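You operate a simulated robot arm through the tools that you are given. There is no shell and no other tool.

You run a simulated robot arm. Do the job below in one go: nothing can be reset, and whatever is moved stays where it is left.

JOB
Sand the rust off the orange cover, clamped on the test fixture.
Fine: clamp it before sanding; then put the sanding block and the cover back. Set down upright: sanding block. What is to be rubbed or washed off counts as gone when no trace of it is left.

It is judged by the outcome, as a careful person would: the job done as asked, and still so three seconds after it is handed in. It fails if anything else is knocked over, pushed out of place, dropped, spilled or broken. A push-on lid holds only when it is set on centred and level and pressed home; a screw cap is set on level and turned clockwise until tight.

ROBOT AND FRAMES
A 6-joint arm with a two-finger parallel gripper, fixed in place. Base frame: the origin is on the floor under the middle of its stand, x ahead of it, y to its left, z up; the work surface is at about z = 0.86. Readings come in m, rad, newtons and seconds.
With the tool pointing down near the work surface it reaches from about 0.26 to 0.68 m from the base axis. Its first joint turns from -1.152 to 1.152 rad. Payload 2.9 kg.
The tool frame sits at the grasp point between the pads (the TCP): z along the fingers, y along the line on which they close. The tips reach 0.03 m beyond it. The gripper opens to 0.11 m. The fingers are 0.02 m wide and 0.01 m thick; the gripper's body (0.048 by 0.112 m) begins 0.055 m behind the TCP.
Orientation is that of the tool frame in the base frame, as a unit quaternion [w, x, y, z]. With the fingers straight down and closing along the base's y, the tool's x points along the base's -x, its y along +y and its z along -z.

CONTROLS
- The arm moves only by the tool drive_tool. Its argument "targets" is a list of rows, each an object of numbers (a shift or turn left out is 0, a gripper value left out holds the last): "x", "y", "z": the shift along the base's x, y, z in m; "ax", "ay", "az": the turn, a rotation vector about the base's x, y, z in rad; "gripper": the closure in counts, from 0 (fully open) to 255 (shut). In form: [{"x": .., "y": .., "z": .., "ax": .., "ay": .., "az": .., "gripper": ..}, ...]. A call has 1 to 20 rows; each row is the pose to reach, as a shift and turn from the pose commanded when the call began. Each row takes 0.2 s and may step no farther than 0.05 m and 0.15 rad from the row before; otherwise, or with a gripper value out of range, the whole call is refused. A pose out of reach is approached as far as the arm can. The call stops where the force on the tool passes 40 N (or 10 N more than at its start, if that is more) or the arm is blocked; 0.2 s more then pass. Each finger travels about 0.108 m/s and halts on what it meets, pressing with about 24 N; the grip force reading is that of the motor and also rises with nothing between the fingers. The clock runs only during rows and for 0.2 s after the last one: add rows that repeat a pose to give the fingers time. The reply holds the time, the measured pose of the TCP, the force on the tool along the base axes, the opening and the grip force, in the units named above and with some noise, with the torque about the TCP (base axes, N m) and any sound that the robot's microphone picked up, and new pictures: "show" is both (left out), scene, wrist or none.
- Cameras (640 x 400 px; columns grow to the right, rows downward): "scene" is fixed at [0.0907, 0.4462, 1.3924]; the picture's right is [-0.62, -0.79, 0.00], its down [-0.38, 0.30, -0.88] and it looks along [0.69, -0.54, -0.48] (base axes); focal length 317 px, centre (320, 200). "wrist" rides on the gripper at [0.072, 0.017, -0.103] in the tool frame; the picture's right is [-0.23, 0.97, 0.00], its down [-0.76, -0.18, -0.62] and it looks along [-0.61, -0.14, 0.78] (tool axes); focal length 222 px, centre (320, 200). There is no depth. A picture from a camera that has moved, and an enlarged one, comes with that camera's place and axes in the base frame and with its lens.
- close_up(camera, box): a new picture of the part [left, top, right, bottom] of that camera's present view, enlarged. The clock stands still meanwhile.
- finish_job(): hands the job in; it is judged then, once.

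Nothing tells you positions but the pictures and the camera data. Unless the task says otherwise, let go and move clear before handing in.

The tools are called after "Request:" by a JSON object that holds its "op" and its "data". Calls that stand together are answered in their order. drive_tool: Moves the arm, as the interface text tells. Its arguments: {"type":"object","properties":{"targets":{"type":"array","items":{"type":"object","properties":{"x":{"type":"number"},"y":{"type":"number"},"z":{"type":"number"},"ax":{"type":"number"},"ay":{"type":"number"},"az":{"type":"number"},"gripper":{"type":"number"}}}},"show":{"type":"string","enum":["both","scene","wrist","none"]}},"required":["targets"]} The other tools are called the same way: close_up (camera, box) takes an enlarged picture of a part of a camera's view; finish_job () hands the job in.

At the start:

```text
time_s: 0.0
position: [0.4356, -0.0383, 1.2606]
orientation: [0.0, 0.0, 1.0, 0.0]
force: [0.2, 0.0, 0.4]
moment: [0.01, -0.03, 0.03]
grip_width: 0.1101
grasp_force: 0.1
```

scene: 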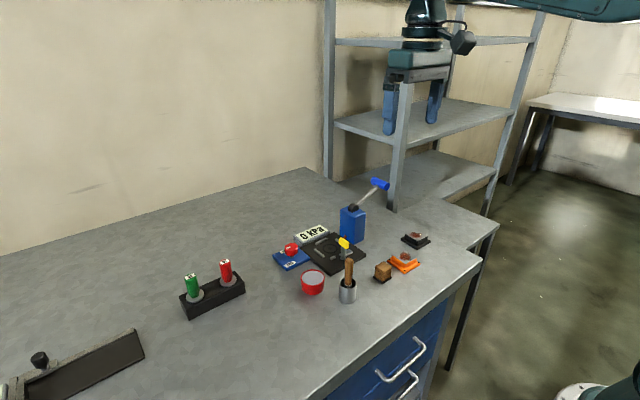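
wrist: 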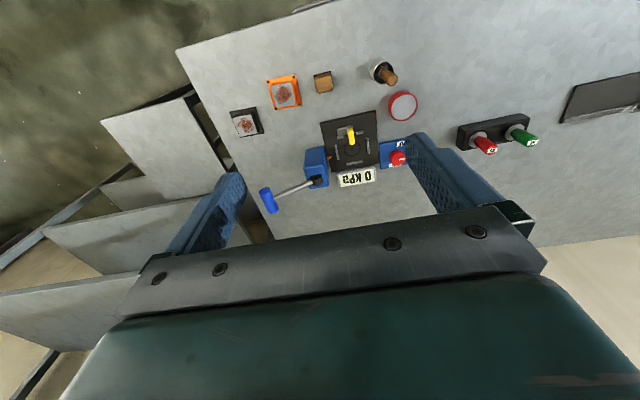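

I see the workbench with a test fixture (black plate with a yellow lever, blue pump with lever, red button), an orange cover with rust, a dark cover with rust, a wooden/brown block, and a cup with a brush. I'll look closer before moving.

Request:
{"op": "close_up", "data": {"camera": "scene", "box": [260, 170, 450, 310]}}

Request:
{"op": "close_up", "data": {"camera": "wrist", "box": [220, 50, 440, 220]}}

Request:
{"op": "close_up", "data": {"camera": "scene", "box": [340, 220, 440, 310]}}

Request:
{"op": "close_up", "data": {"camera": "scene", "box": [260, 200, 380, 290]}}

```text
2.86 times, centred on (355, 240) of scene
camera zoom: at [0.0907, 0.4462, 1.3924], right [-0.62, -0.79, 0.0], down [-0.38, 0.3, -0.88], along [0.69, -0.54, -0.48], focal length 906 px, centre (220, 86)
```

zoom: 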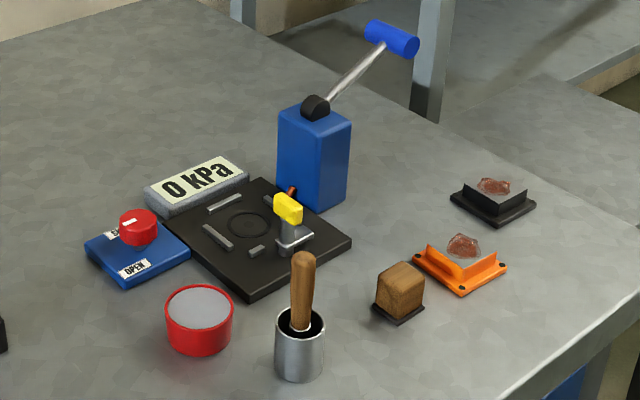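

```text
2.35 times, centred on (330, 135) of wrist
camera zoom: at [0.3643, -0.0213, 1.3649], right [0.23, 0.97, 0.0], down [0.76, -0.18, 0.62], along [0.61, -0.14, -0.78], focal length 523 px, centre (296, 353)
```

zoom: 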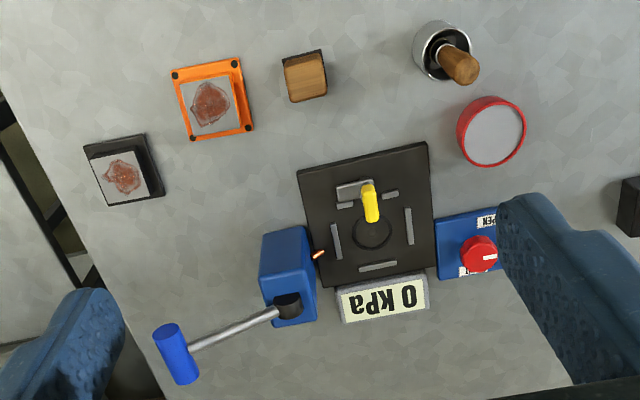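

```text
4.44 times, centred on (390, 265) of scene
camera zoom: at [0.0907, 0.4462, 1.3924], right [-0.62, -0.79, 0.0], down [-0.38, 0.3, -0.88], along [0.69, -0.54, -0.48], focal length 1409 px, centre (9, -89)
```

zoom: 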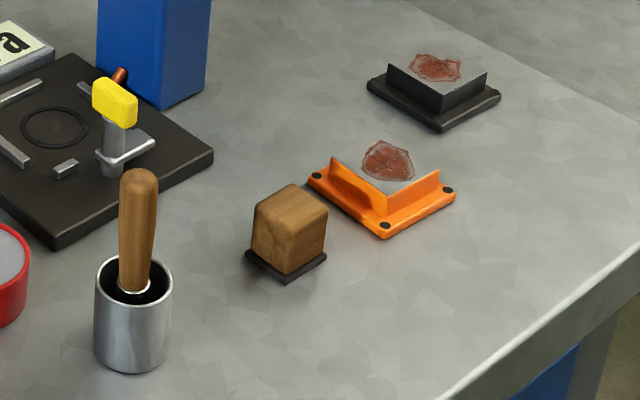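

```text
4.44 times, centred on (320, 245) of scene
camera zoom: at [0.0907, 0.4462, 1.3924], right [-0.62, -0.79, 0.0], down [-0.38, 0.3, -0.88], along [0.69, -0.54, -0.48], focal length 1409 px, centre (320, 0)
```

zoom: 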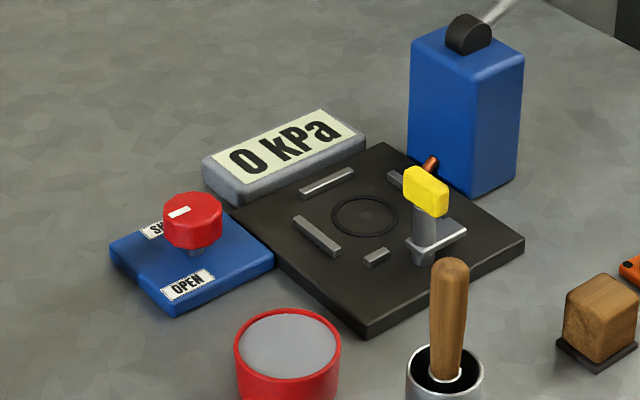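

I see the orange cover near (0.46, -0.115), the wooden sanding block next to it, and the fixture (plate with circle seat around (0.61, 0.0), yellow-handled clamp on its near side). I'll bring the wrist camera nearer to look at the fixture in detail.

Request:
{"op": "drive_tool", "data": {"targets": [{"x": 0.02, "y": 0.005, "z": -0.045}, {"x": 0.03, "y": 0.01, "z": -0.09}, {"x": 0.04, "y": 0.015, "z": -0.13}, {"x": 0.05, "y": 0.02, "z": -0.17}, {"x": 0.05, "y": 0.02, "z": -0.17}]}}

```text
time_s: 1.2
position: [0.4856, -0.0181, 1.0901]
orientation: [0.0, 0.0, 1.0, 0.0]
force: [-0.1, -0.1, 0.0]
moment: [0.0, -0.02, -0.01]
grip_width: 0.1101
grasp_force: 0.0
camera wrist: at [0.4138, -0.0009, 1.194], right [0.23, 0.97, 0.0], down [0.76, -0.18, 0.62], along [0.61, -0.14, -0.78], focal length 222 px, centre (320, 200)
```

scene: 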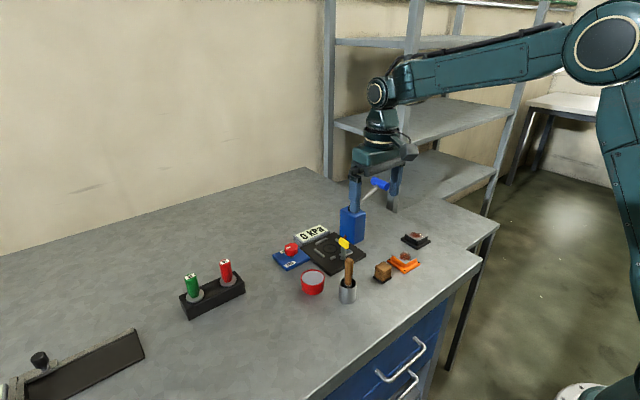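
wrist: 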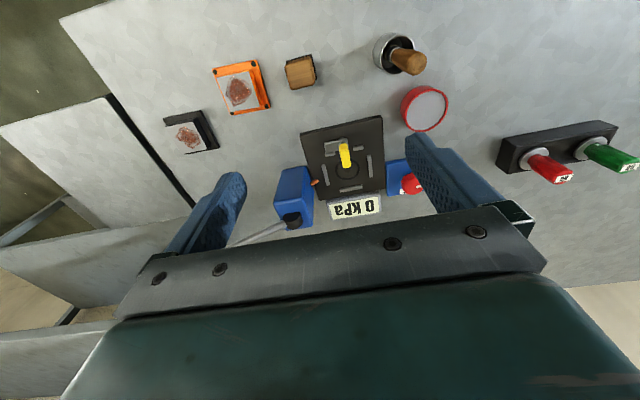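

The cup with brush handle stands near (0.46, 0.08) with top at about z 0.96, and the pump lever reaches z≈1.0 near (0.62,-0.19). I'll lower a bit with the wrist camera centred on the fixture.

Request:
{"op": "drive_tool", "data": {"targets": [{"x": 0.01, "y": 0.0, "z": -0.03}, {"x": 0.02, "y": 0.0, "z": -0.06}, {"x": 0.03, "y": 0.0, "z": -0.09}, {"x": 0.03, "y": 0.0, "z": -0.09}], "show": "wrist"}}

Request:
{"op": "close_up", "data": {"camera": "wrist", "box": [240, 80, 440, 220]}}

```text
time_s: 2.2
position: [0.516, -0.0184, 1.002]
orientation: [0.001, 0.0, 1.0, 0.0]
force: [-0.6, 0.5, 0.0]
moment: [-0.01, -0.01, -0.01]
grip_width: 0.1101
grasp_force: 0.1
camera wrist: at [0.4434, -0.0006, 1.1067], right [0.23, 0.97, 0.0], down [0.76, -0.18, 0.62], along [0.61, -0.14, -0.78], focal length 222 px, centre (320, 200)
```

wrist: 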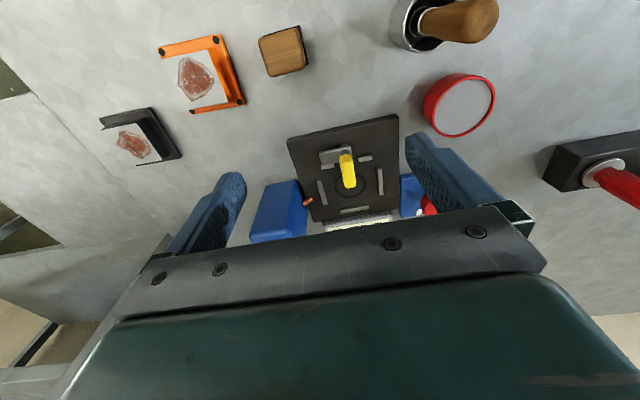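

```text
2.86 times, centred on (340, 150) of wrist
camera zoom: at [0.4434, -0.0006, 1.1067], right [0.23, 0.97, 0.0], down [0.76, -0.18, 0.62], along [0.61, -0.14, -0.78], focal length 635 px, centre (263, 343)
```

zoom: 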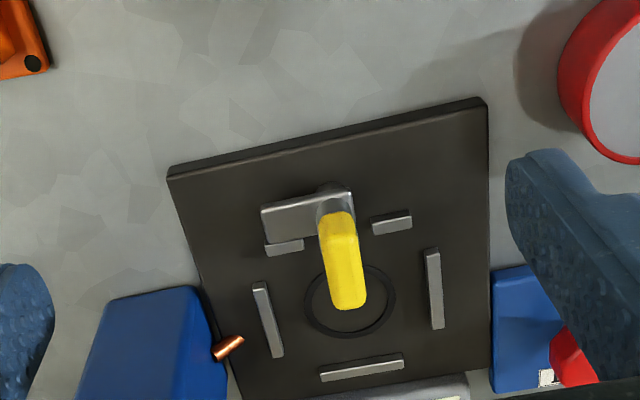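

The fixture seat has four locating bars around a ring, and the clamp has a post with a yellow lever and a silver arm. I'll zoom in on the clamp from the fixed camera.

Request:
{"op": "close_up", "data": {"camera": "scene", "box": [300, 220, 372, 280]}}

Request:
{"op": "close_up", "data": {"camera": "scene", "box": [330, 230, 360, 255]}}

Request:
{"op": "close_up", "data": {"camera": "wrist", "box": [310, 130, 380, 200]}}

Request:
{"op": "close_up", "data": {"camera": "wrist", "box": [140, 10, 320, 130]}}

Request:
{"op": "close_up", "data": {"camera": "scene", "box": [370, 225, 440, 290]}}

```text
6.67 times, centred on (336, 250) of scene
camera zoom: at [0.0907, 0.4462, 1.3924], right [-0.62, -0.79, 0.0], down [-0.38, 0.3, -0.88], along [0.69, -0.54, -0.48], focal length 2114 px, centre (213, -133)
```

zoom: 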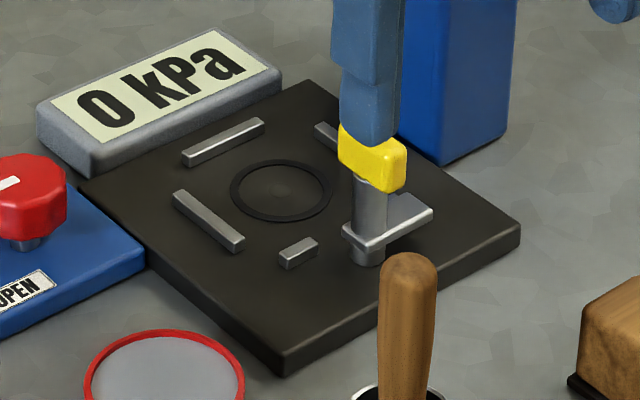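

```text
16.00 times, centred on (345, 242) of scene
camera zoom: at [0.0907, 0.4462, 1.3924], right [-0.62, -0.79, 0.0], down [-0.38, 0.3, -0.88], along [0.69, -0.54, -0.48], focal length 5073 px, centre (-80, -480)
```

zoom: 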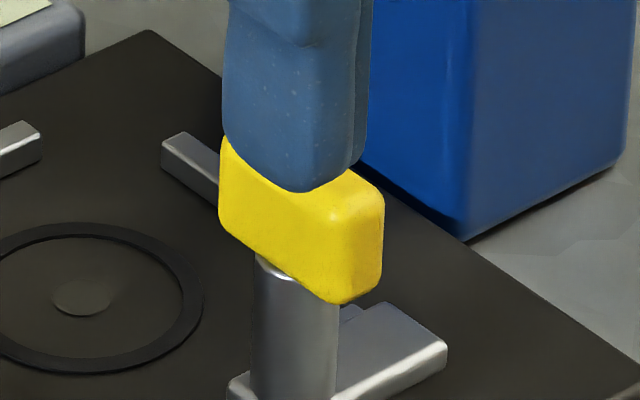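

```text
5.71 times, centred on (345, 165) of wrist
camera zoom: at [0.4434, -0.0006, 1.1067], right [0.23, 0.97, 0.0], down [0.76, -0.18, 0.62], along [0.61, -0.14, -0.78], focal length 1269 px, centre (177, 400)
```

zoom: 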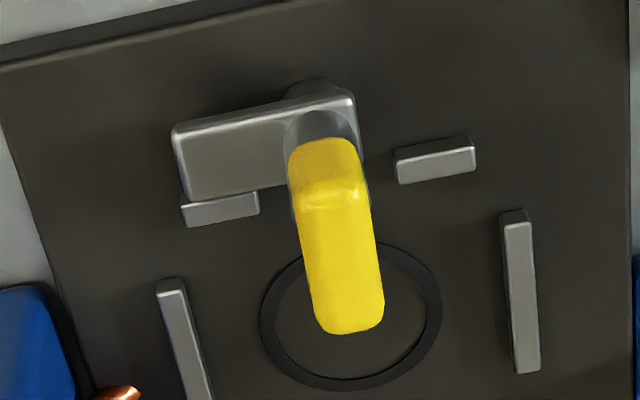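

```text
3.33 times, centred on (230, 70) of wrist
camera zoom: at [0.4434, -0.0006, 1.1067], right [0.23, 0.97, 0.0], down [0.76, -0.18, 0.62], along [0.61, -0.14, -0.78], focal length 740 px, centre (620, 633)
```

zoom: 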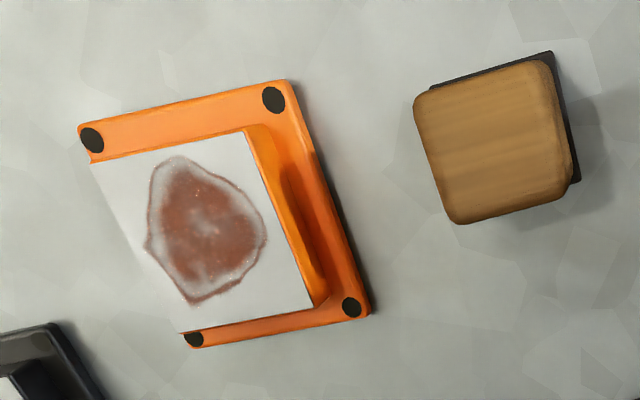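

```text
6.15 times, centred on (405, 258) of scene
camera zoom: at [0.0907, 0.4462, 1.3924], right [-0.62, -0.79, 0.0], down [-0.38, 0.3, -0.88], along [0.69, -0.54, -0.48], focal length 1951 px, centre (-203, -154)
```

zoom: 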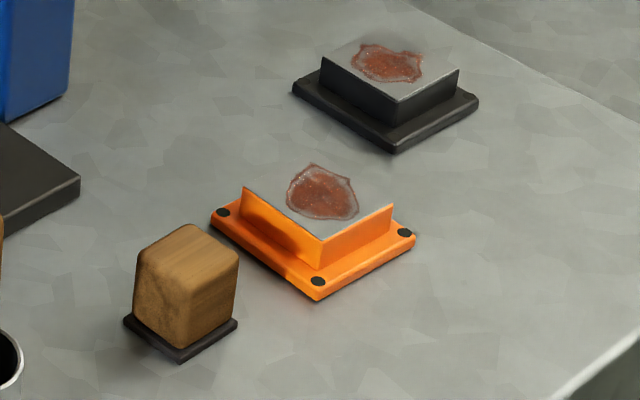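

The fixture pocket looks axis-aligned with its centre at about (0.612, 0.001); the cover (flange ≈ 60 mm, box ≈ 43 mm, top z ≈ 0.879) lies at about (0.459, -0.118), yawed about -4°. I'll move for a top-down view of the clamp to understand its handle.

Request:
{"op": "drive_tool", "data": {"targets": [{"x": 0.02, "y": 0.01, "z": 0.03}, {"x": 0.05, "y": 0.02, "z": 0.05}, {"x": 0.08, "y": 0.02, "z": 0.05}, {"x": 0.105, "y": 0.02, "z": 0.05}, {"x": 0.105, "y": 0.02, "z": 0.05}]}}

Request:
{"op": "close_up", "data": {"camera": "wrist", "box": [240, 0, 440, 120]}}

Request:
{"op": "close_up", "data": {"camera": "scene", "box": [300, 220, 372, 280]}}

```text
time_s: 3.4
position: [0.622, -0.0003, 1.0488]
orientation: [-0.001, 0.0, 1.0, 0.0]
force: [0.0, 0.3, -0.3]
moment: [0.02, 0.0, -0.01]
grip_width: 0.1101
grasp_force: 0.0
camera wrist: at [0.5504, 0.0172, 1.1549], right [0.23, 0.97, 0.0], down [0.76, -0.18, 0.62], along [0.61, -0.14, -0.78], focal length 222 px, centre (320, 200)
```

scene: 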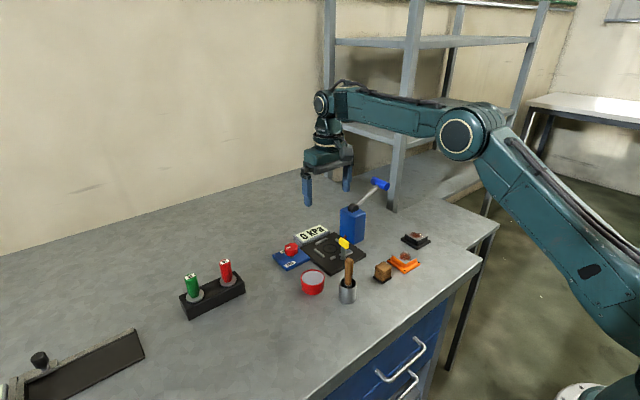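
wrist: 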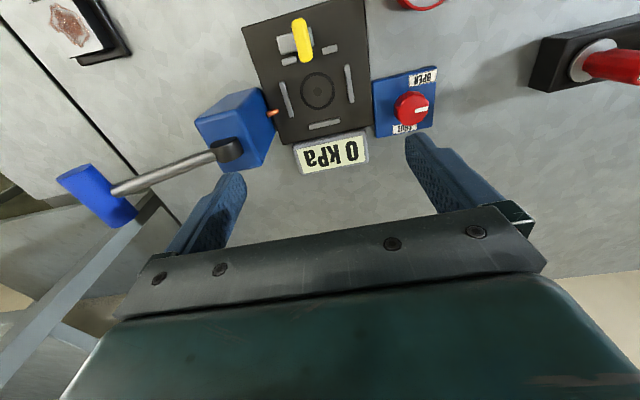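

```text
3.20 times, centred on (340, 60) of wrist
camera zoom: at [0.5504, 0.0172, 1.1549], right [0.23, 0.97, 0.0], down [0.76, -0.18, 0.62], along [0.61, -0.14, -0.78], focal length 711 px, centre (256, 648)
```

zoom: 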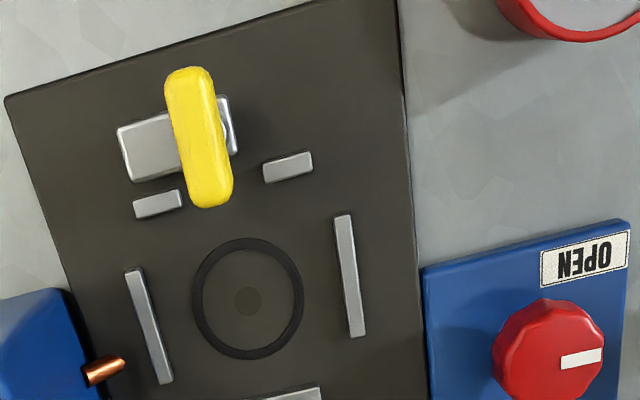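

```text
6.67 times, centred on (336, 250) of scene
camera zoom: at [0.0907, 0.4462, 1.3924], right [-0.62, -0.79, 0.0], down [-0.38, 0.3, -0.88], along [0.69, -0.54, -0.48], focal length 2114 px, centre (213, -133)
```

zoom: 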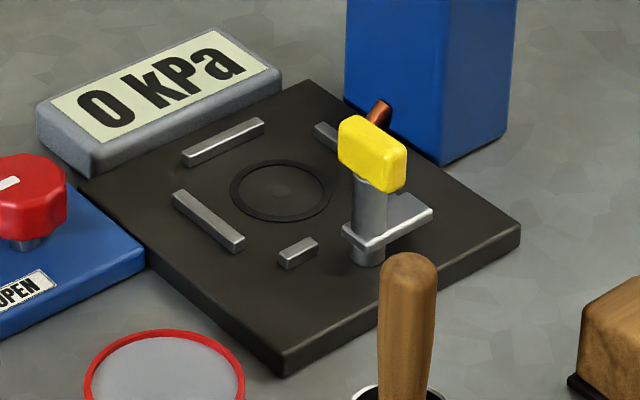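

The yellow T-handle sits on a vertical post at about (0.559, 0.001); a quarter turn counter-clockwise should swing the arm from -y to over the cover's near flange. Next I go above the orange cover with fingers partly closed for a refined look.

Request:
{"op": "drive_tool", "data": {"targets": [{"x": -0.048, "y": 0, "z": 0, "gripper": 100}, {"x": -0.095, "y": -0.01, "z": 0, "gripper": 100}, {"x": -0.135, "y": -0.035, "z": 0, "az": -0.02, "gripper": 100}, {"x": -0.155, "y": -0.075, "z": -0.01, "az": -0.04, "gripper": 100}, {"x": -0.161, "y": -0.11, "z": -0.03, "az": -0.06, "gripper": 100}, {"x": -0.161, "y": -0.1195, "z": -0.06, "az": -0.075, "gripper": 100}, {"x": -0.161, "y": -0.1195, "z": -0.06, "az": -0.075, "gripper": 100}, {"x": -0.161, "y": -0.1195, "z": -0.06, "az": -0.075, "gripper": 100}]}}

Request:
{"op": "close_up", "data": {"camera": "wrist", "box": [220, 50, 420, 190]}}

```text
time_s: 5.2
position: [0.4615, -0.1181, 0.9913]
orientation: [0.0, 0.037, 0.999, 0.001]
force: [0.4, -1.0, 0.5]
moment: [0.04, 0.02, 0.01]
grip_width: 0.067
grasp_force: 0.0
camera wrist: at [0.3906, -0.0958, 1.0953], right [0.3, 0.95, 0.0], down [0.75, -0.23, 0.62], along [0.59, -0.19, -0.78], focal length 222 px, centre (320, 200)
```

scene: 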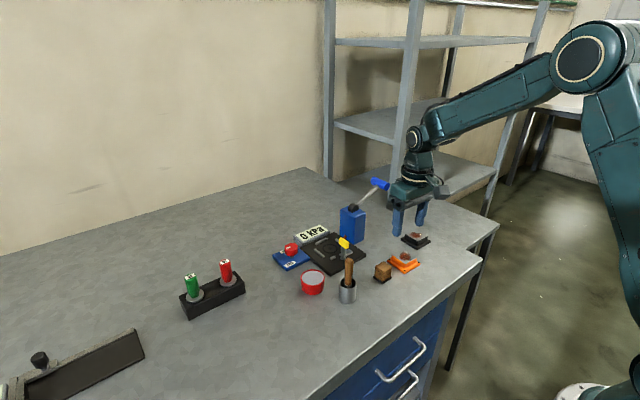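
wrist: 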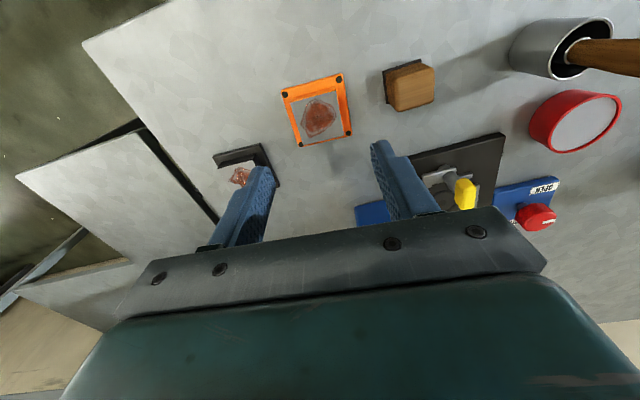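

```text
2.86 times, centred on (320, 120) of wrist
camera zoom: at [0.3906, -0.0958, 1.0953], right [0.3, 0.95, 0.0], down [0.75, -0.23, 0.62], along [0.59, -0.19, -0.78], focal length 635 px, centre (320, 429)
```

zoom: 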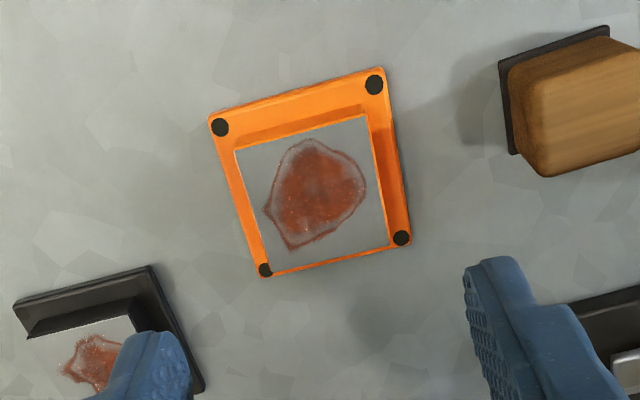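

The cover's centre is around (0.458, -0.119) with yaw about -3.6°, and the rust patch covers most of the box's top. I'll descend straight over it, stopping just above the flange.

Request:
{"op": "drive_tool", "data": {"targets": [{"x": -0.0015, "y": -0.001, "z": -0.03, "az": 0.012}, {"x": -0.0015, "y": -0.001, "z": -0.06, "az": 0.012}, {"x": -0.0015, "y": -0.001, "z": -0.08, "az": 0.012}, {"x": -0.0015, "y": -0.001, "z": -0.088, "az": 0.012}, {"x": -0.0015, "y": -0.001, "z": -0.088, "az": 0.012}]}}

Request:
{"op": "close_up", "data": {"camera": "wrist", "box": [200, 80, 440, 240]}}

Request:
{"op": "close_up", "data": {"camera": "scene", "box": [370, 225, 440, 290]}}

```text
time_s: 6.4
position: [0.4586, -0.1191, 0.9018]
orientation: [0.0, 0.031, 1.0, 0.0]
force: [-0.9, -0.1, 0.4]
moment: [0.01, 0.01, 0.0]
grip_width: 0.0667
grasp_force: 0.2
camera wrist: at [0.3879, -0.0974, 1.0062], right [0.29, 0.96, 0.0], down [0.75, -0.23, 0.62], along [0.6, -0.18, -0.78], focal length 222 px, centre (320, 200)
```

scene: 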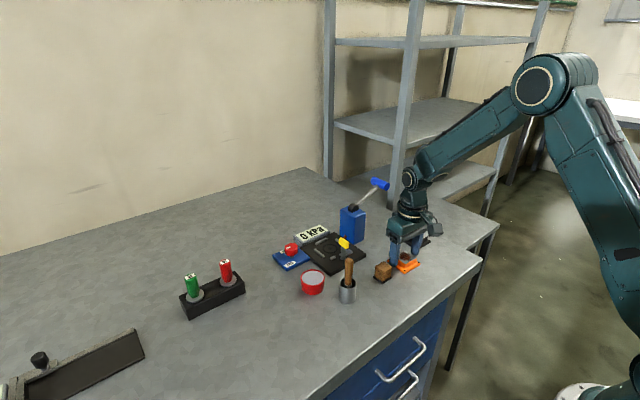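
wrist: 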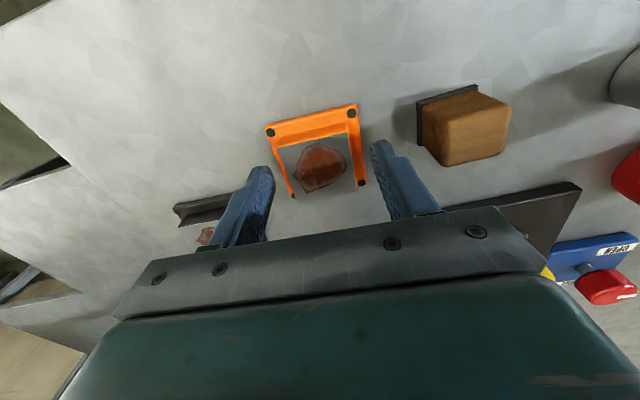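

```text
2.50 times, centred on (320, 160) of wrist
camera zoom: at [0.3879, -0.0974, 1.0062], right [0.29, 0.96, 0.0], down [0.75, -0.23, 0.62], along [0.6, -0.18, -0.78], focal length 555 px, centre (320, 300)
```

zoom: 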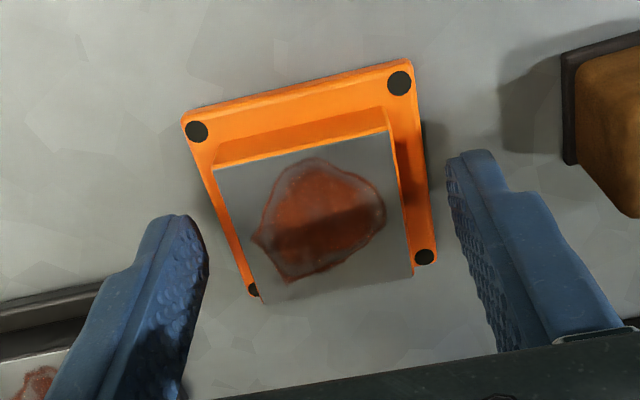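

```text
6.15 times, centred on (405, 258) of scene
camera zoom: at [0.0907, 0.4462, 1.3924], right [-0.62, -0.79, 0.0], down [-0.38, 0.3, -0.88], along [0.69, -0.54, -0.48], focal length 1951 px, centre (-203, -154)
```

zoom: 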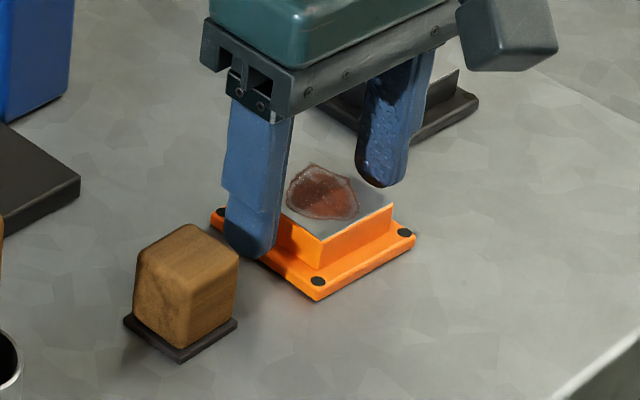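

The fingers straddle the box with about 6 mm overlap, clear of the flange. I'll go 3 mm lower and close on the box sides.

Request:
{"op": "drive_tool", "data": {"targets": [{"z": -0.003}, {"z": -0.003, "gripper": 255}, {"z": -0.003, "gripper": 255}, {"z": -0.003, "gripper": 255}]}}

Request:
{"op": "close_up", "data": {"camera": "wrist", "box": [200, 80, 440, 240]}}

Request:
{"op": "close_up", "data": {"camera": "scene", "box": [370, 225, 440, 290]}}

```text
time_s: 7.4
position: [0.4585, -0.1182, 0.8981]
orientation: [0.0, 0.031, 1.0, 0.001]
force: [-1.2, -0.9, 1.4]
moment: [0.08, 0.08, 0.09]
grip_width: 0.0437
grasp_force: 24.3
camera wrist: at [0.388, -0.0969, 1.0029], right [0.29, 0.96, 0.0], down [0.75, -0.23, 0.62], along [0.6, -0.18, -0.78], focal length 222 px, centre (320, 200)
```

scene: 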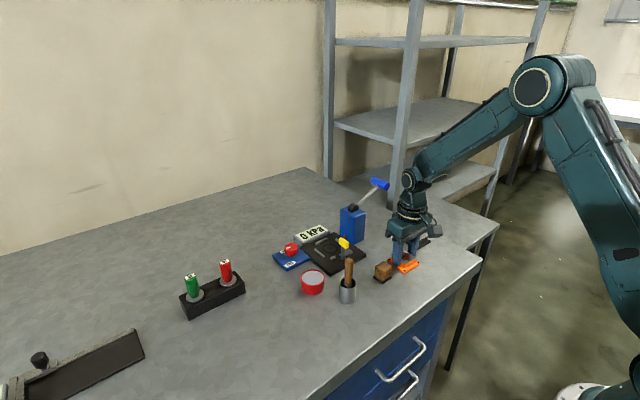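
wrist: 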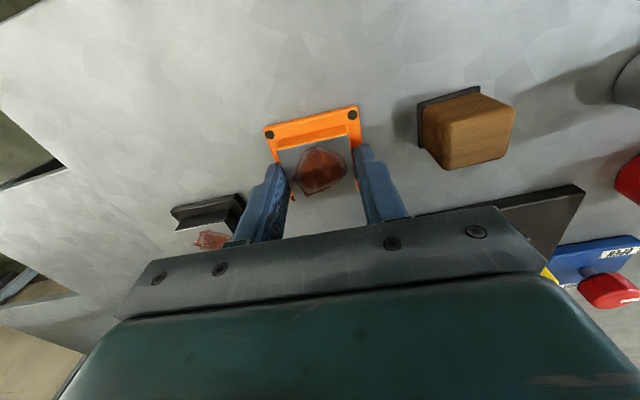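

```text
2.50 times, centred on (320, 160) of wrist
camera zoom: at [0.388, -0.0969, 1.0029], right [0.29, 0.96, 0.0], down [0.75, -0.23, 0.62], along [0.6, -0.18, -0.78], focal length 555 px, centre (320, 300)
```

zoom: 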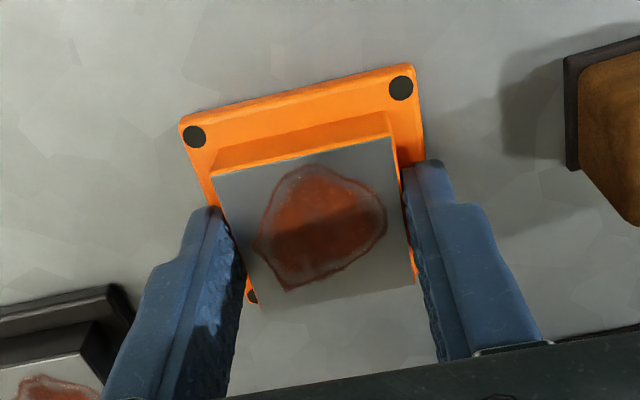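

```text
6.15 times, centred on (405, 258) of scene
camera zoom: at [0.0907, 0.4461, 1.3924], right [-0.62, -0.79, 0.0], down [-0.38, 0.3, -0.88], along [0.69, -0.54, -0.48], focal length 1951 px, centre (-203, -154)
```

zoom: 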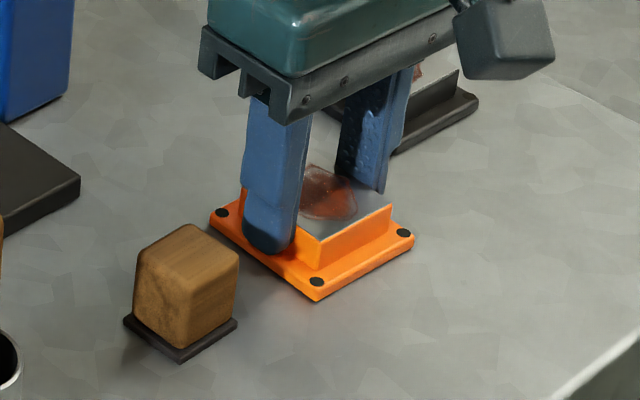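

The cover is gripped by its box (44 mm), centred on the TCP. I'll lift it straight up and check the hold before carrying it to the fixture.

Request:
{"op": "drive_tool", "data": {"targets": [{"z": 0.02}, {"z": 0.05}, {"z": 0.09}, {"z": 0.14}, {"z": 0.14}]}}

Request:
{"op": "close_up", "data": {"camera": "scene", "box": [360, 180, 440, 250]}}

```text
time_s: 8.6
position: [0.4589, -0.1197, 1.0392]
orientation: [-0.001, 0.031, 1.0, 0.0]
force: [-0.6, 0.3, -1.6]
moment: [-0.04, 0.01, -0.01]
grip_width: 0.0437
grasp_force: 24.0
camera wrist: at [0.3888, -0.0978, 1.1441], right [0.29, 0.96, 0.0], down [0.75, -0.23, 0.62], along [0.6, -0.18, -0.78], focal length 222 px, centre (320, 200)
```

scene: 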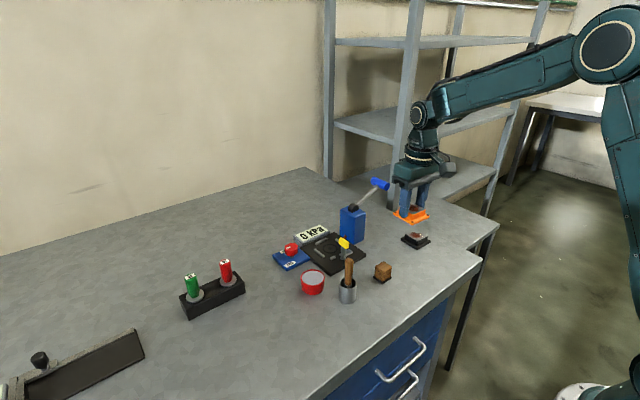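
wrist: 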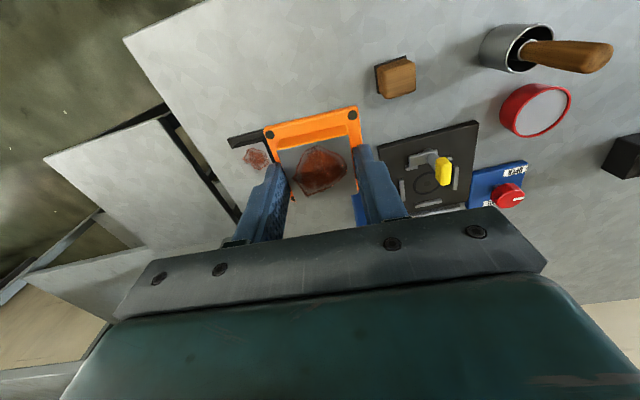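

```text
5.71 times, centred on (400, 215) of scene
camera zoom: at [0.0907, 0.4462, 1.3924], right [-0.62, -0.79, 0.0], down [-0.38, 0.3, -0.88], along [0.69, -0.54, -0.48], focal length 1812 px, centre (-137, 114)
```

zoom: 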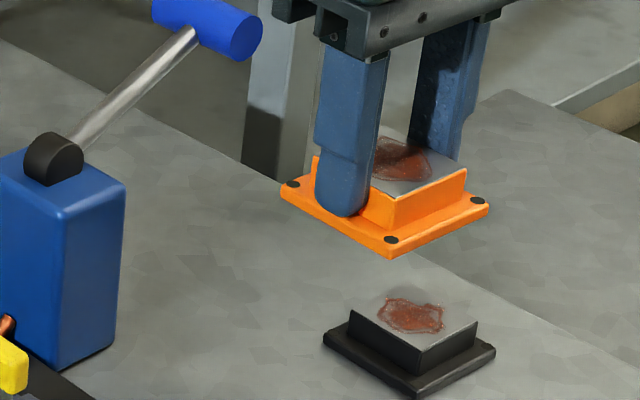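

The cover is level in the grip. I'll carry it at z≈1.04 to above the fixture pocket, squaring the yaw.

Request:
{"op": "drive_tool", "data": {"targets": [{"x": 0.01, "y": 0.04, "z": 0.005, "az": 0.015}, {"x": 0.035, "y": 0.08, "z": 0.005, "az": 0.03}, {"x": 0.07, "y": 0.11, "z": 0.005, "az": 0.045}, {"x": 0.11, "y": 0.1198, "z": 0.005, "az": 0.063}, {"x": 0.1547, "y": 0.1198, "z": 0.0, "az": 0.063}, {"x": 0.1547, "y": 0.1198, "z": -0.03, "az": 0.063}, {"x": 0.1547, "y": 0.1198, "z": -0.04, "az": 0.063}, {"x": 0.1547, "y": 0.1198, "z": -0.04, "az": 0.063}]}}

Request:
{"op": "close_up", "data": {"camera": "wrist", "box": [200, 80, 440, 240]}}

Request:
{"op": "close_up", "data": {"camera": "scene", "box": [290, 190, 380, 280]}}

```text
time_s: 10.4
position: [0.6122, 0.0015, 0.9986]
orientation: [0.0, 0.0, 1.0, 0.0]
force: [0.0, 0.8, -2.9]
moment: [0.02, -0.01, 0.01]
grip_width: 0.0435
grasp_force: 24.1
camera wrist: at [0.5414, 0.0185, 1.1034], right [0.23, 0.97, 0.0], down [0.76, -0.18, 0.62], along [0.61, -0.14, -0.78], focal length 222 px, centre (320, 200)
```

scene: 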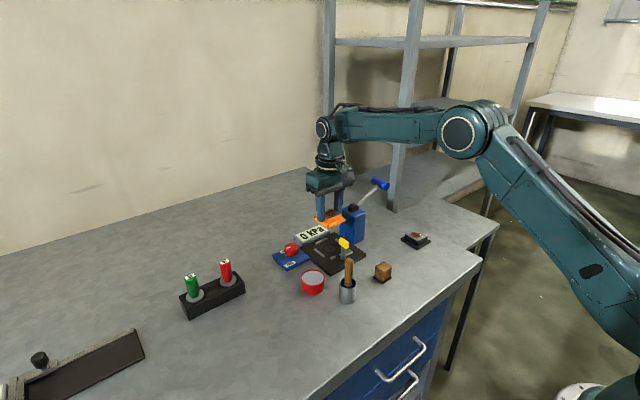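
wrist: 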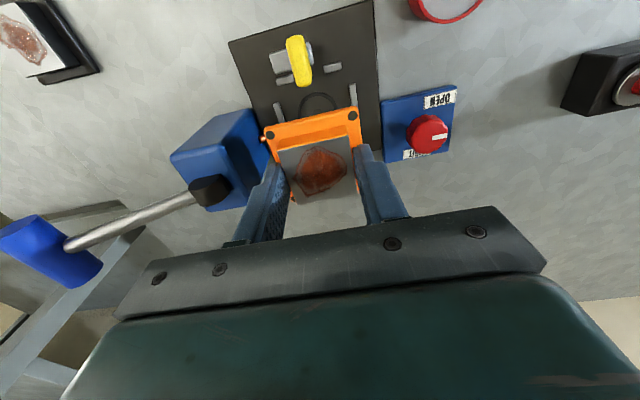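

```text
2.50 times, centred on (320, 160) of wrist
camera zoom: at [0.5414, 0.0185, 1.1034], right [0.23, 0.97, 0.0], down [0.76, -0.18, 0.62], along [0.61, -0.14, -0.78], focal length 555 px, centre (320, 300)
```

zoom: 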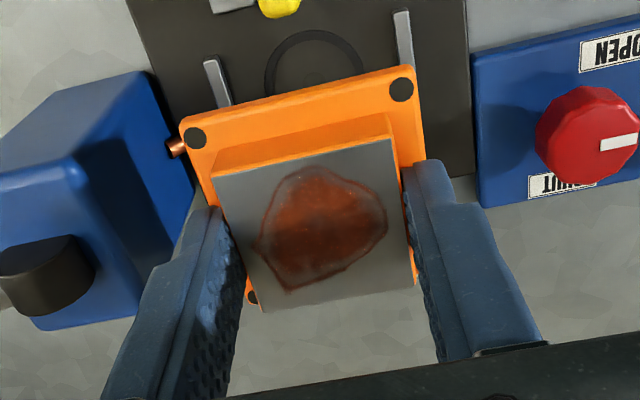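

```text
4.44 times, centred on (335, 235) of scene
camera zoom: at [0.0908, 0.4462, 1.3924], right [-0.62, -0.79, 0.0], down [-0.38, 0.3, -0.88], along [0.69, -0.54, -0.48], focal length 1409 px, centre (253, 44)
```

zoom: 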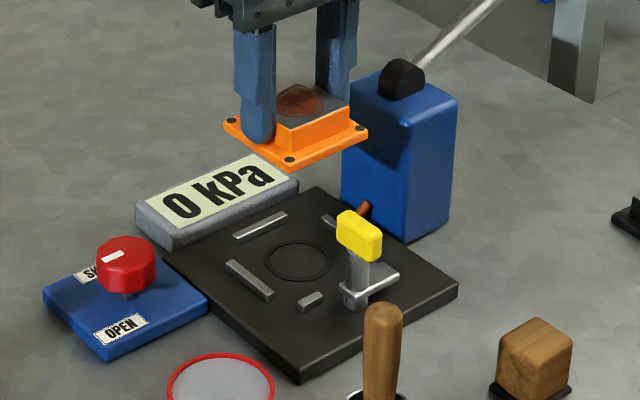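

The cover hangs over the pocket, pump and valve are clear. I'll lower it to just above the handle level's bottom and check the alignment.

Request:
{"op": "drive_tool", "data": {"targets": [{"z": -0.03}, {"z": -0.05}, {"z": -0.066}, {"z": -0.07}, {"z": -0.07}]}}

Request:
{"op": "close_up", "data": {"camera": "wrist", "box": [200, 60, 440, 220]}}

Request:
{"op": "close_up", "data": {"camera": "scene", "box": [300, 210, 372, 270]}}

```text
time_s: 11.6
position: [0.6137, 0.0016, 0.927]
orientation: [0.0, -0.001, 1.0, 0.0]
force: [-0.1, -0.3, -2.9]
moment: [0.01, -0.01, -0.01]
grip_width: 0.0436
grasp_force: 24.4
camera wrist: at [0.5419, 0.0182, 1.0327], right [0.23, 0.97, 0.0], down [0.76, -0.18, 0.62], along [0.61, -0.14, -0.78], focal length 222 px, centre (320, 200)
```

scene: 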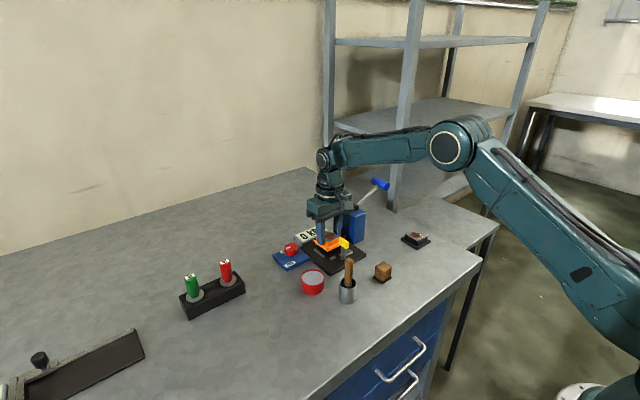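
wrist: 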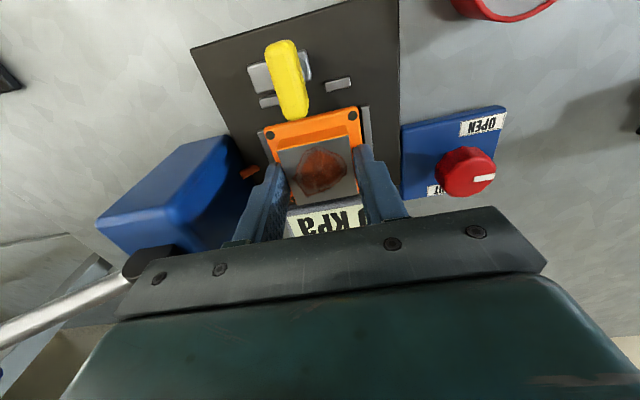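

```text
2.50 times, centred on (320, 140) of wrist
camera zoom: at [0.5419, 0.0182, 1.0327], right [0.23, 0.97, 0.0], down [0.76, -0.18, 0.62], along [0.61, -0.14, -0.78], focal length 555 px, centre (320, 350)
```

zoom: 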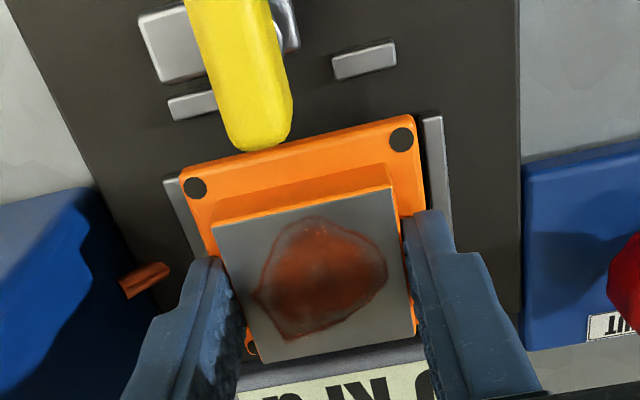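

```text
6.67 times, centred on (336, 240) of scene
camera zoom: at [0.0908, 0.4462, 1.3924], right [-0.62, -0.79, 0.0], down [-0.38, 0.3, -0.88], along [0.69, -0.54, -0.48], focal length 2114 px, centre (213, -67)
```

zoom: 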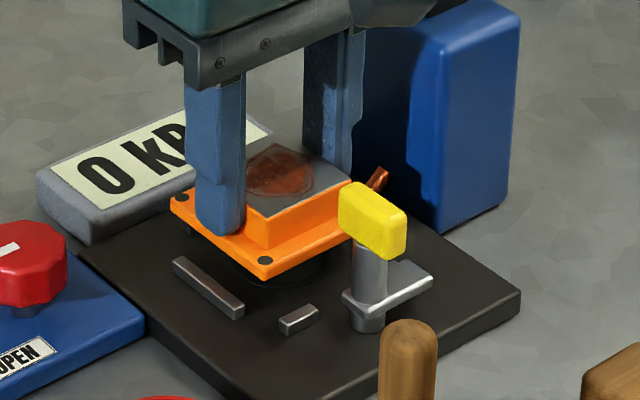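

The flange is inside the bar pocket outline with a few mm of clearance; it sits about 2 mm too far in +x/+y, so I'll correct that and lower until contact.

Request:
{"op": "drive_tool", "data": {"targets": [{"x": -0.002, "y": -0.0015, "z": -0.006}, {"x": -0.002, "y": -0.0015, "z": -0.012}, {"x": -0.002, "y": -0.0015, "z": -0.015}, {"x": -0.002, "y": -0.0015, "z": -0.016}, {"x": -0.002, "y": -0.0015, "z": -0.016}]}}

Request:
{"op": "close_up", "data": {"camera": "wrist", "box": [200, 60, 440, 220]}}

Request:
{"op": "close_up", "data": {"camera": "scene", "box": [300, 210, 372, 270]}}

```text
time_s: 12.8
position: [0.6117, -0.0015, 0.9134]
orientation: [0.0, 0.0, 1.0, 0.0]
force: [0.0, -0.7, -2.0]
moment: [-0.02, 0.02, 0.0]
grip_width: 0.0438
grasp_force: 23.7
camera wrist: at [0.5402, 0.0166, 1.0176], right [0.23, 0.97, 0.0], down [0.76, -0.18, 0.62], along [0.61, -0.14, -0.78], focal length 222 px, centre (320, 200)
```

scene: 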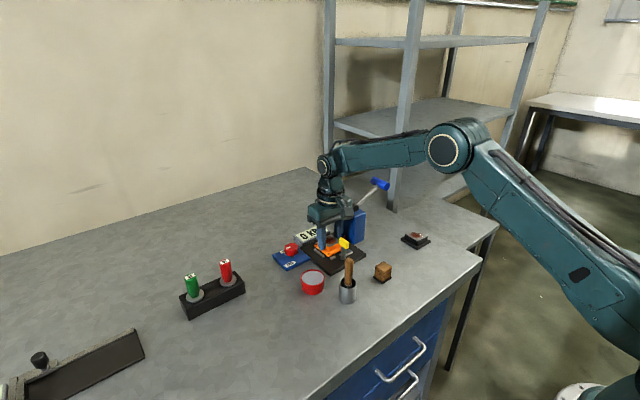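
wrist: 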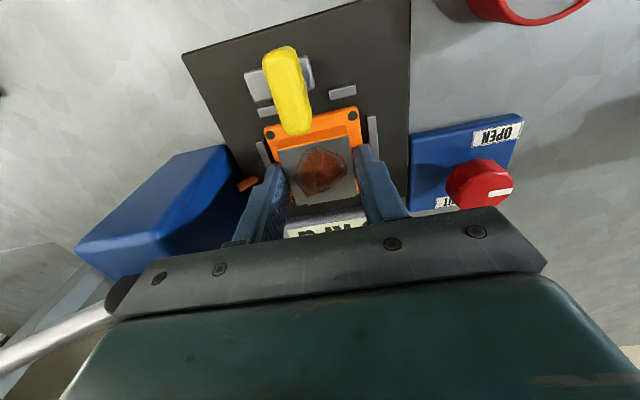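

```text
2.50 times, centred on (320, 140) of wrist
camera zoom: at [0.5402, 0.0166, 1.0176], right [0.23, 0.97, 0.0], down [0.76, -0.18, 0.62], along [0.61, -0.14, -0.78], focal length 555 px, centre (320, 350)
```

zoom: 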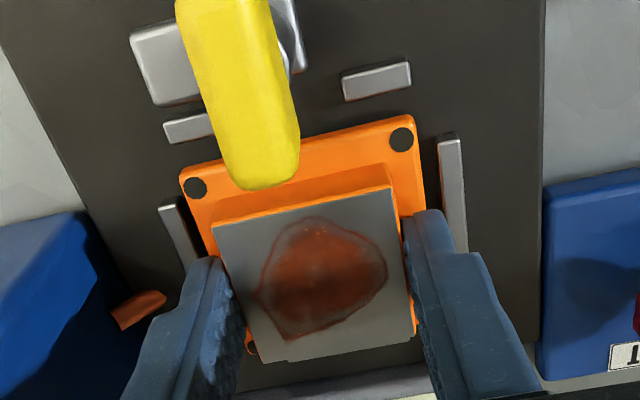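

```text
6.67 times, centred on (336, 240) of scene
camera zoom: at [0.0907, 0.4462, 1.3924], right [-0.62, -0.79, 0.0], down [-0.38, 0.3, -0.88], along [0.69, -0.54, -0.48], focal length 2114 px, centre (213, -67)
```

zoom: 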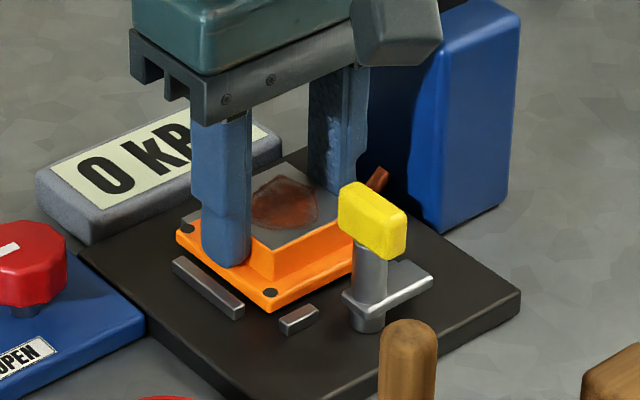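

The flange is well centred in y within the pocket (5 mm each side). I'll shift 2 mm toward the clamp and lower the final few mm to contact.

Request:
{"op": "drive_tool", "data": {"targets": [{"x": -0.002, "z": 0.0}, {"x": -0.002, "z": -0.001}, {"x": -0.002, "z": -0.002}, {"x": -0.002, "z": -0.002}], "show": "none"}}

```text
time_s: 13.8
position: [0.6088, -0.0011, 0.9114]
orientation: [0.0, 0.0, 1.0, 0.0]
force: [0.3, -0.3, -3.1]
moment: [-0.02, 0.03, 0.04]
grip_width: 0.0437
grasp_force: 24.2
```

Request:
{"op": "drive_tool", "data": {"targets": [{"z": -0.001}, {"z": -0.002}, {"z": -0.002}], "show": "none"}}

```text
time_s: 14.6
position: [0.6106, -0.001, 0.9111]
orientation: [0.001, 0.0, 1.0, 0.0]
force: [-1.2, -0.8, 8.5]
moment: [0.05, 0.33, 0.04]
grip_width: 0.0438
grasp_force: 24.1
```

Contact at about 8 N: the cover is on the plate. I'll relax slightly, open the fingers just enough, and rise to look.

Request:
{"op": "drive_tool", "data": {"targets": [{"z": 0.0008}, {"z": 0.0008, "gripper": 134}, {"z": 0.0008, "gripper": 134}, {"z": 0.01, "gripper": 134}, {"z": 0.03, "gripper": 134}, {"z": 0.06, "gripper": 134}, {"z": 0.1, "gripper": 134}, {"z": 0.1, "gripper": 134}]}}

Request:
{"op": "close_up", "data": {"camera": "wrist", "box": [220, 20, 420, 150]}}

Request:
{"op": "close_up", "data": {"camera": "scene", "box": [300, 210, 372, 270]}}

```text
time_s: 16.4
position: [0.6078, 0.0004, 1.01]
orientation: [0.001, 0.0, 1.0, 0.001]
force: [-0.1, -0.2, -0.2]
moment: [0.01, -0.01, -0.02]
grip_width: 0.0524
grasp_force: 0.1
camera wrist: at [0.5369, 0.0168, 1.1144], right [0.23, 0.97, 0.0], down [0.76, -0.18, 0.62], along [0.61, -0.14, -0.78], focal length 222 px, centre (320, 200)
```

scene: 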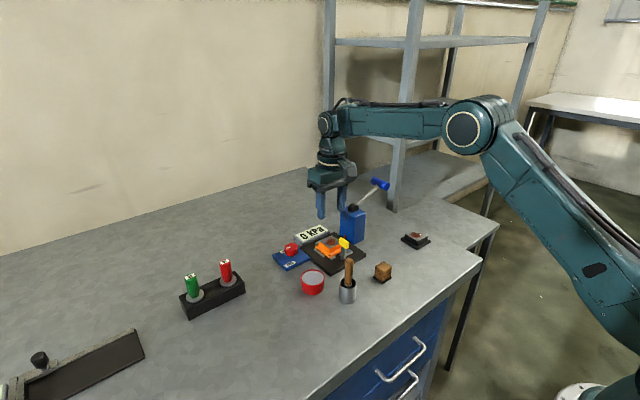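
wrist: 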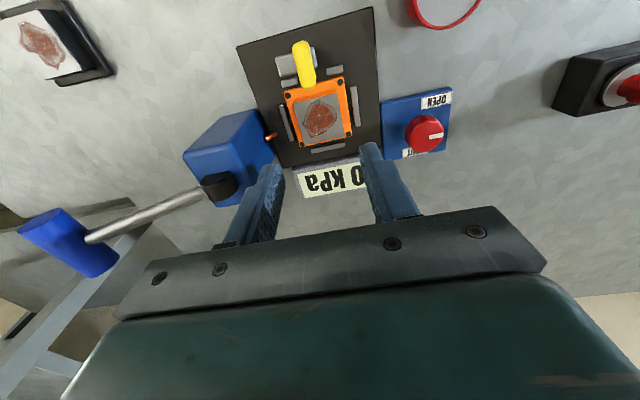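

```text
3.08 times, centred on (320, 85) of wrist
camera zoom: at [0.5369, 0.0168, 1.1144], right [0.23, 0.97, 0.0], down [0.76, -0.18, 0.62], along [0.61, -0.14, -0.78], focal length 684 px, centre (320, 554)
```

zoom: 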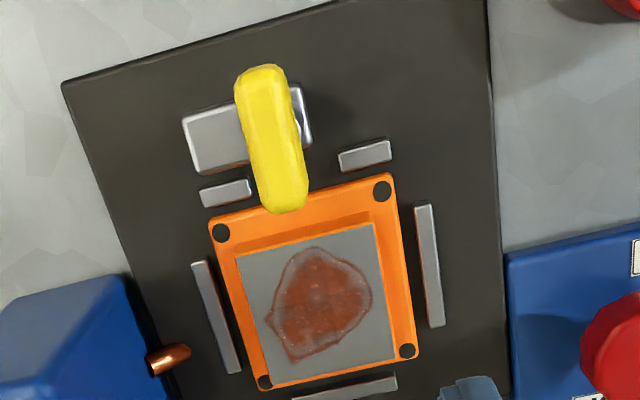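

```text
6.67 times, centred on (336, 240) of scene
camera zoom: at [0.0907, 0.4462, 1.3924], right [-0.62, -0.79, 0.0], down [-0.38, 0.3, -0.88], along [0.69, -0.54, -0.48], focal length 2114 px, centre (213, -67)
```

zoom: 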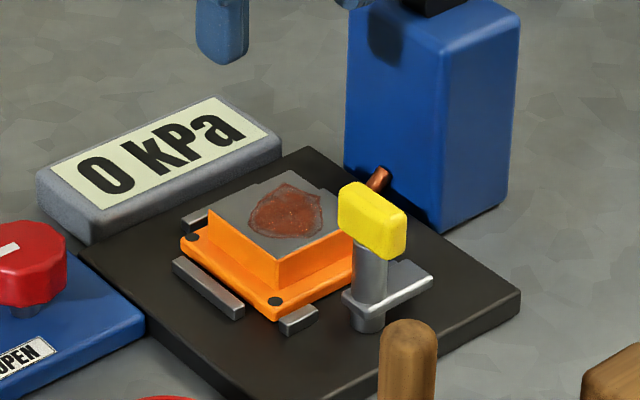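

The cover sits square in the pocket with small gaps to the bars. Now I'll go above the yellow T-handle (centre ≈ (0.5595, 0.001), top z ≈ 0.925) and look before gripping it.

Request:
{"op": "drive_tool", "data": {"targets": [{"x": -0.025, "y": 0.001}, {"x": -0.0493, "y": 0.001}, {"x": -0.0493, "y": 0.001, "z": -0.025}, {"x": -0.0493, "y": 0.001, "z": -0.045}, {"x": -0.0493, "y": 0.001, "z": -0.045}]}}

Request:
{"op": "close_up", "data": {"camera": "wrist", "box": [220, 90, 420, 220]}}

Request:
{"op": "close_up", "data": {"camera": "scene", "box": [310, 200, 382, 260]}}

```text
time_s: 17.6
position: [0.5596, -0.0003, 0.9647]
orientation: [0.0, 0.0, 1.0, 0.0]
force: [0.5, -0.6, -0.5]
moment: [-0.01, 0.01, -0.01]
grip_width: 0.0523
grasp_force: 0.0
camera wrist: at [0.4887, 0.017, 1.0689], right [0.23, 0.97, 0.0], down [0.76, -0.18, 0.62], along [0.61, -0.14, -0.78], focal length 222 px, centre (320, 200)
```

scene: 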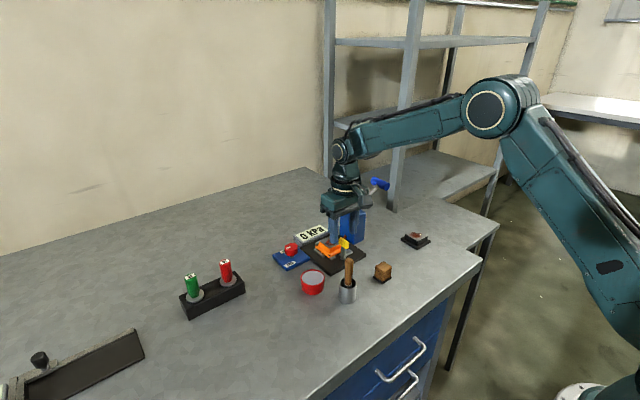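
wrist: 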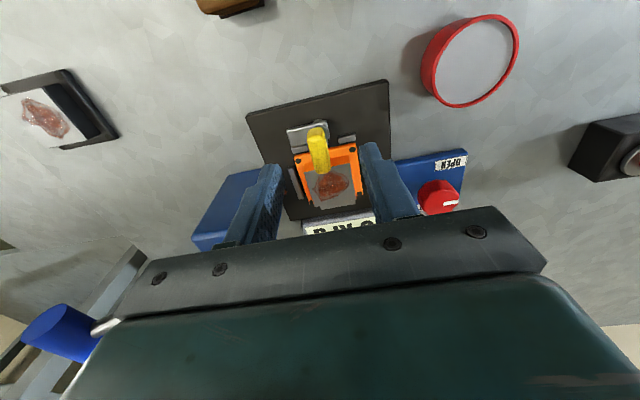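

```text
3.08 times, centred on (320, 155) of wrist
camera zoom: at [0.4887, 0.017, 1.0689], right [0.23, 0.97, 0.0], down [0.76, -0.18, 0.62], along [0.61, -0.14, -0.78], focal length 684 px, centre (320, 338)
```

zoom: 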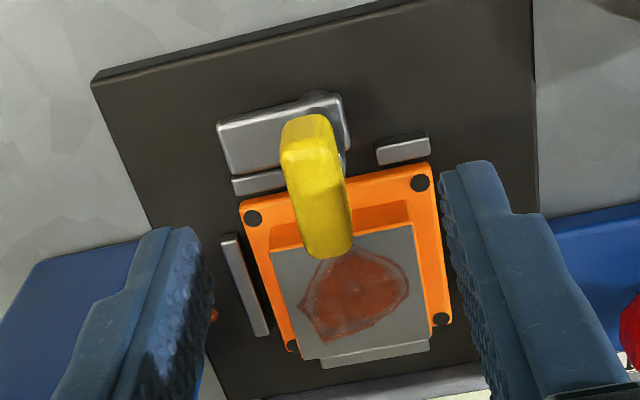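

```text
6.67 times, centred on (346, 230) of scene
camera zoom: at [0.0907, 0.4462, 1.3924], right [-0.62, -0.79, 0.0], down [-0.38, 0.3, -0.88], along [0.69, -0.54, -0.48], focal length 2114 px, centre (147, 0)
```

zoom: 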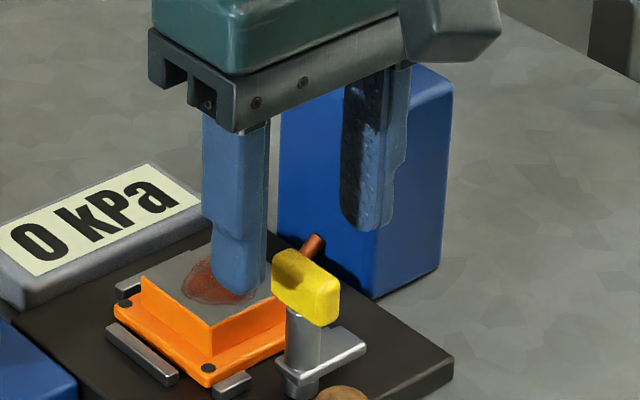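

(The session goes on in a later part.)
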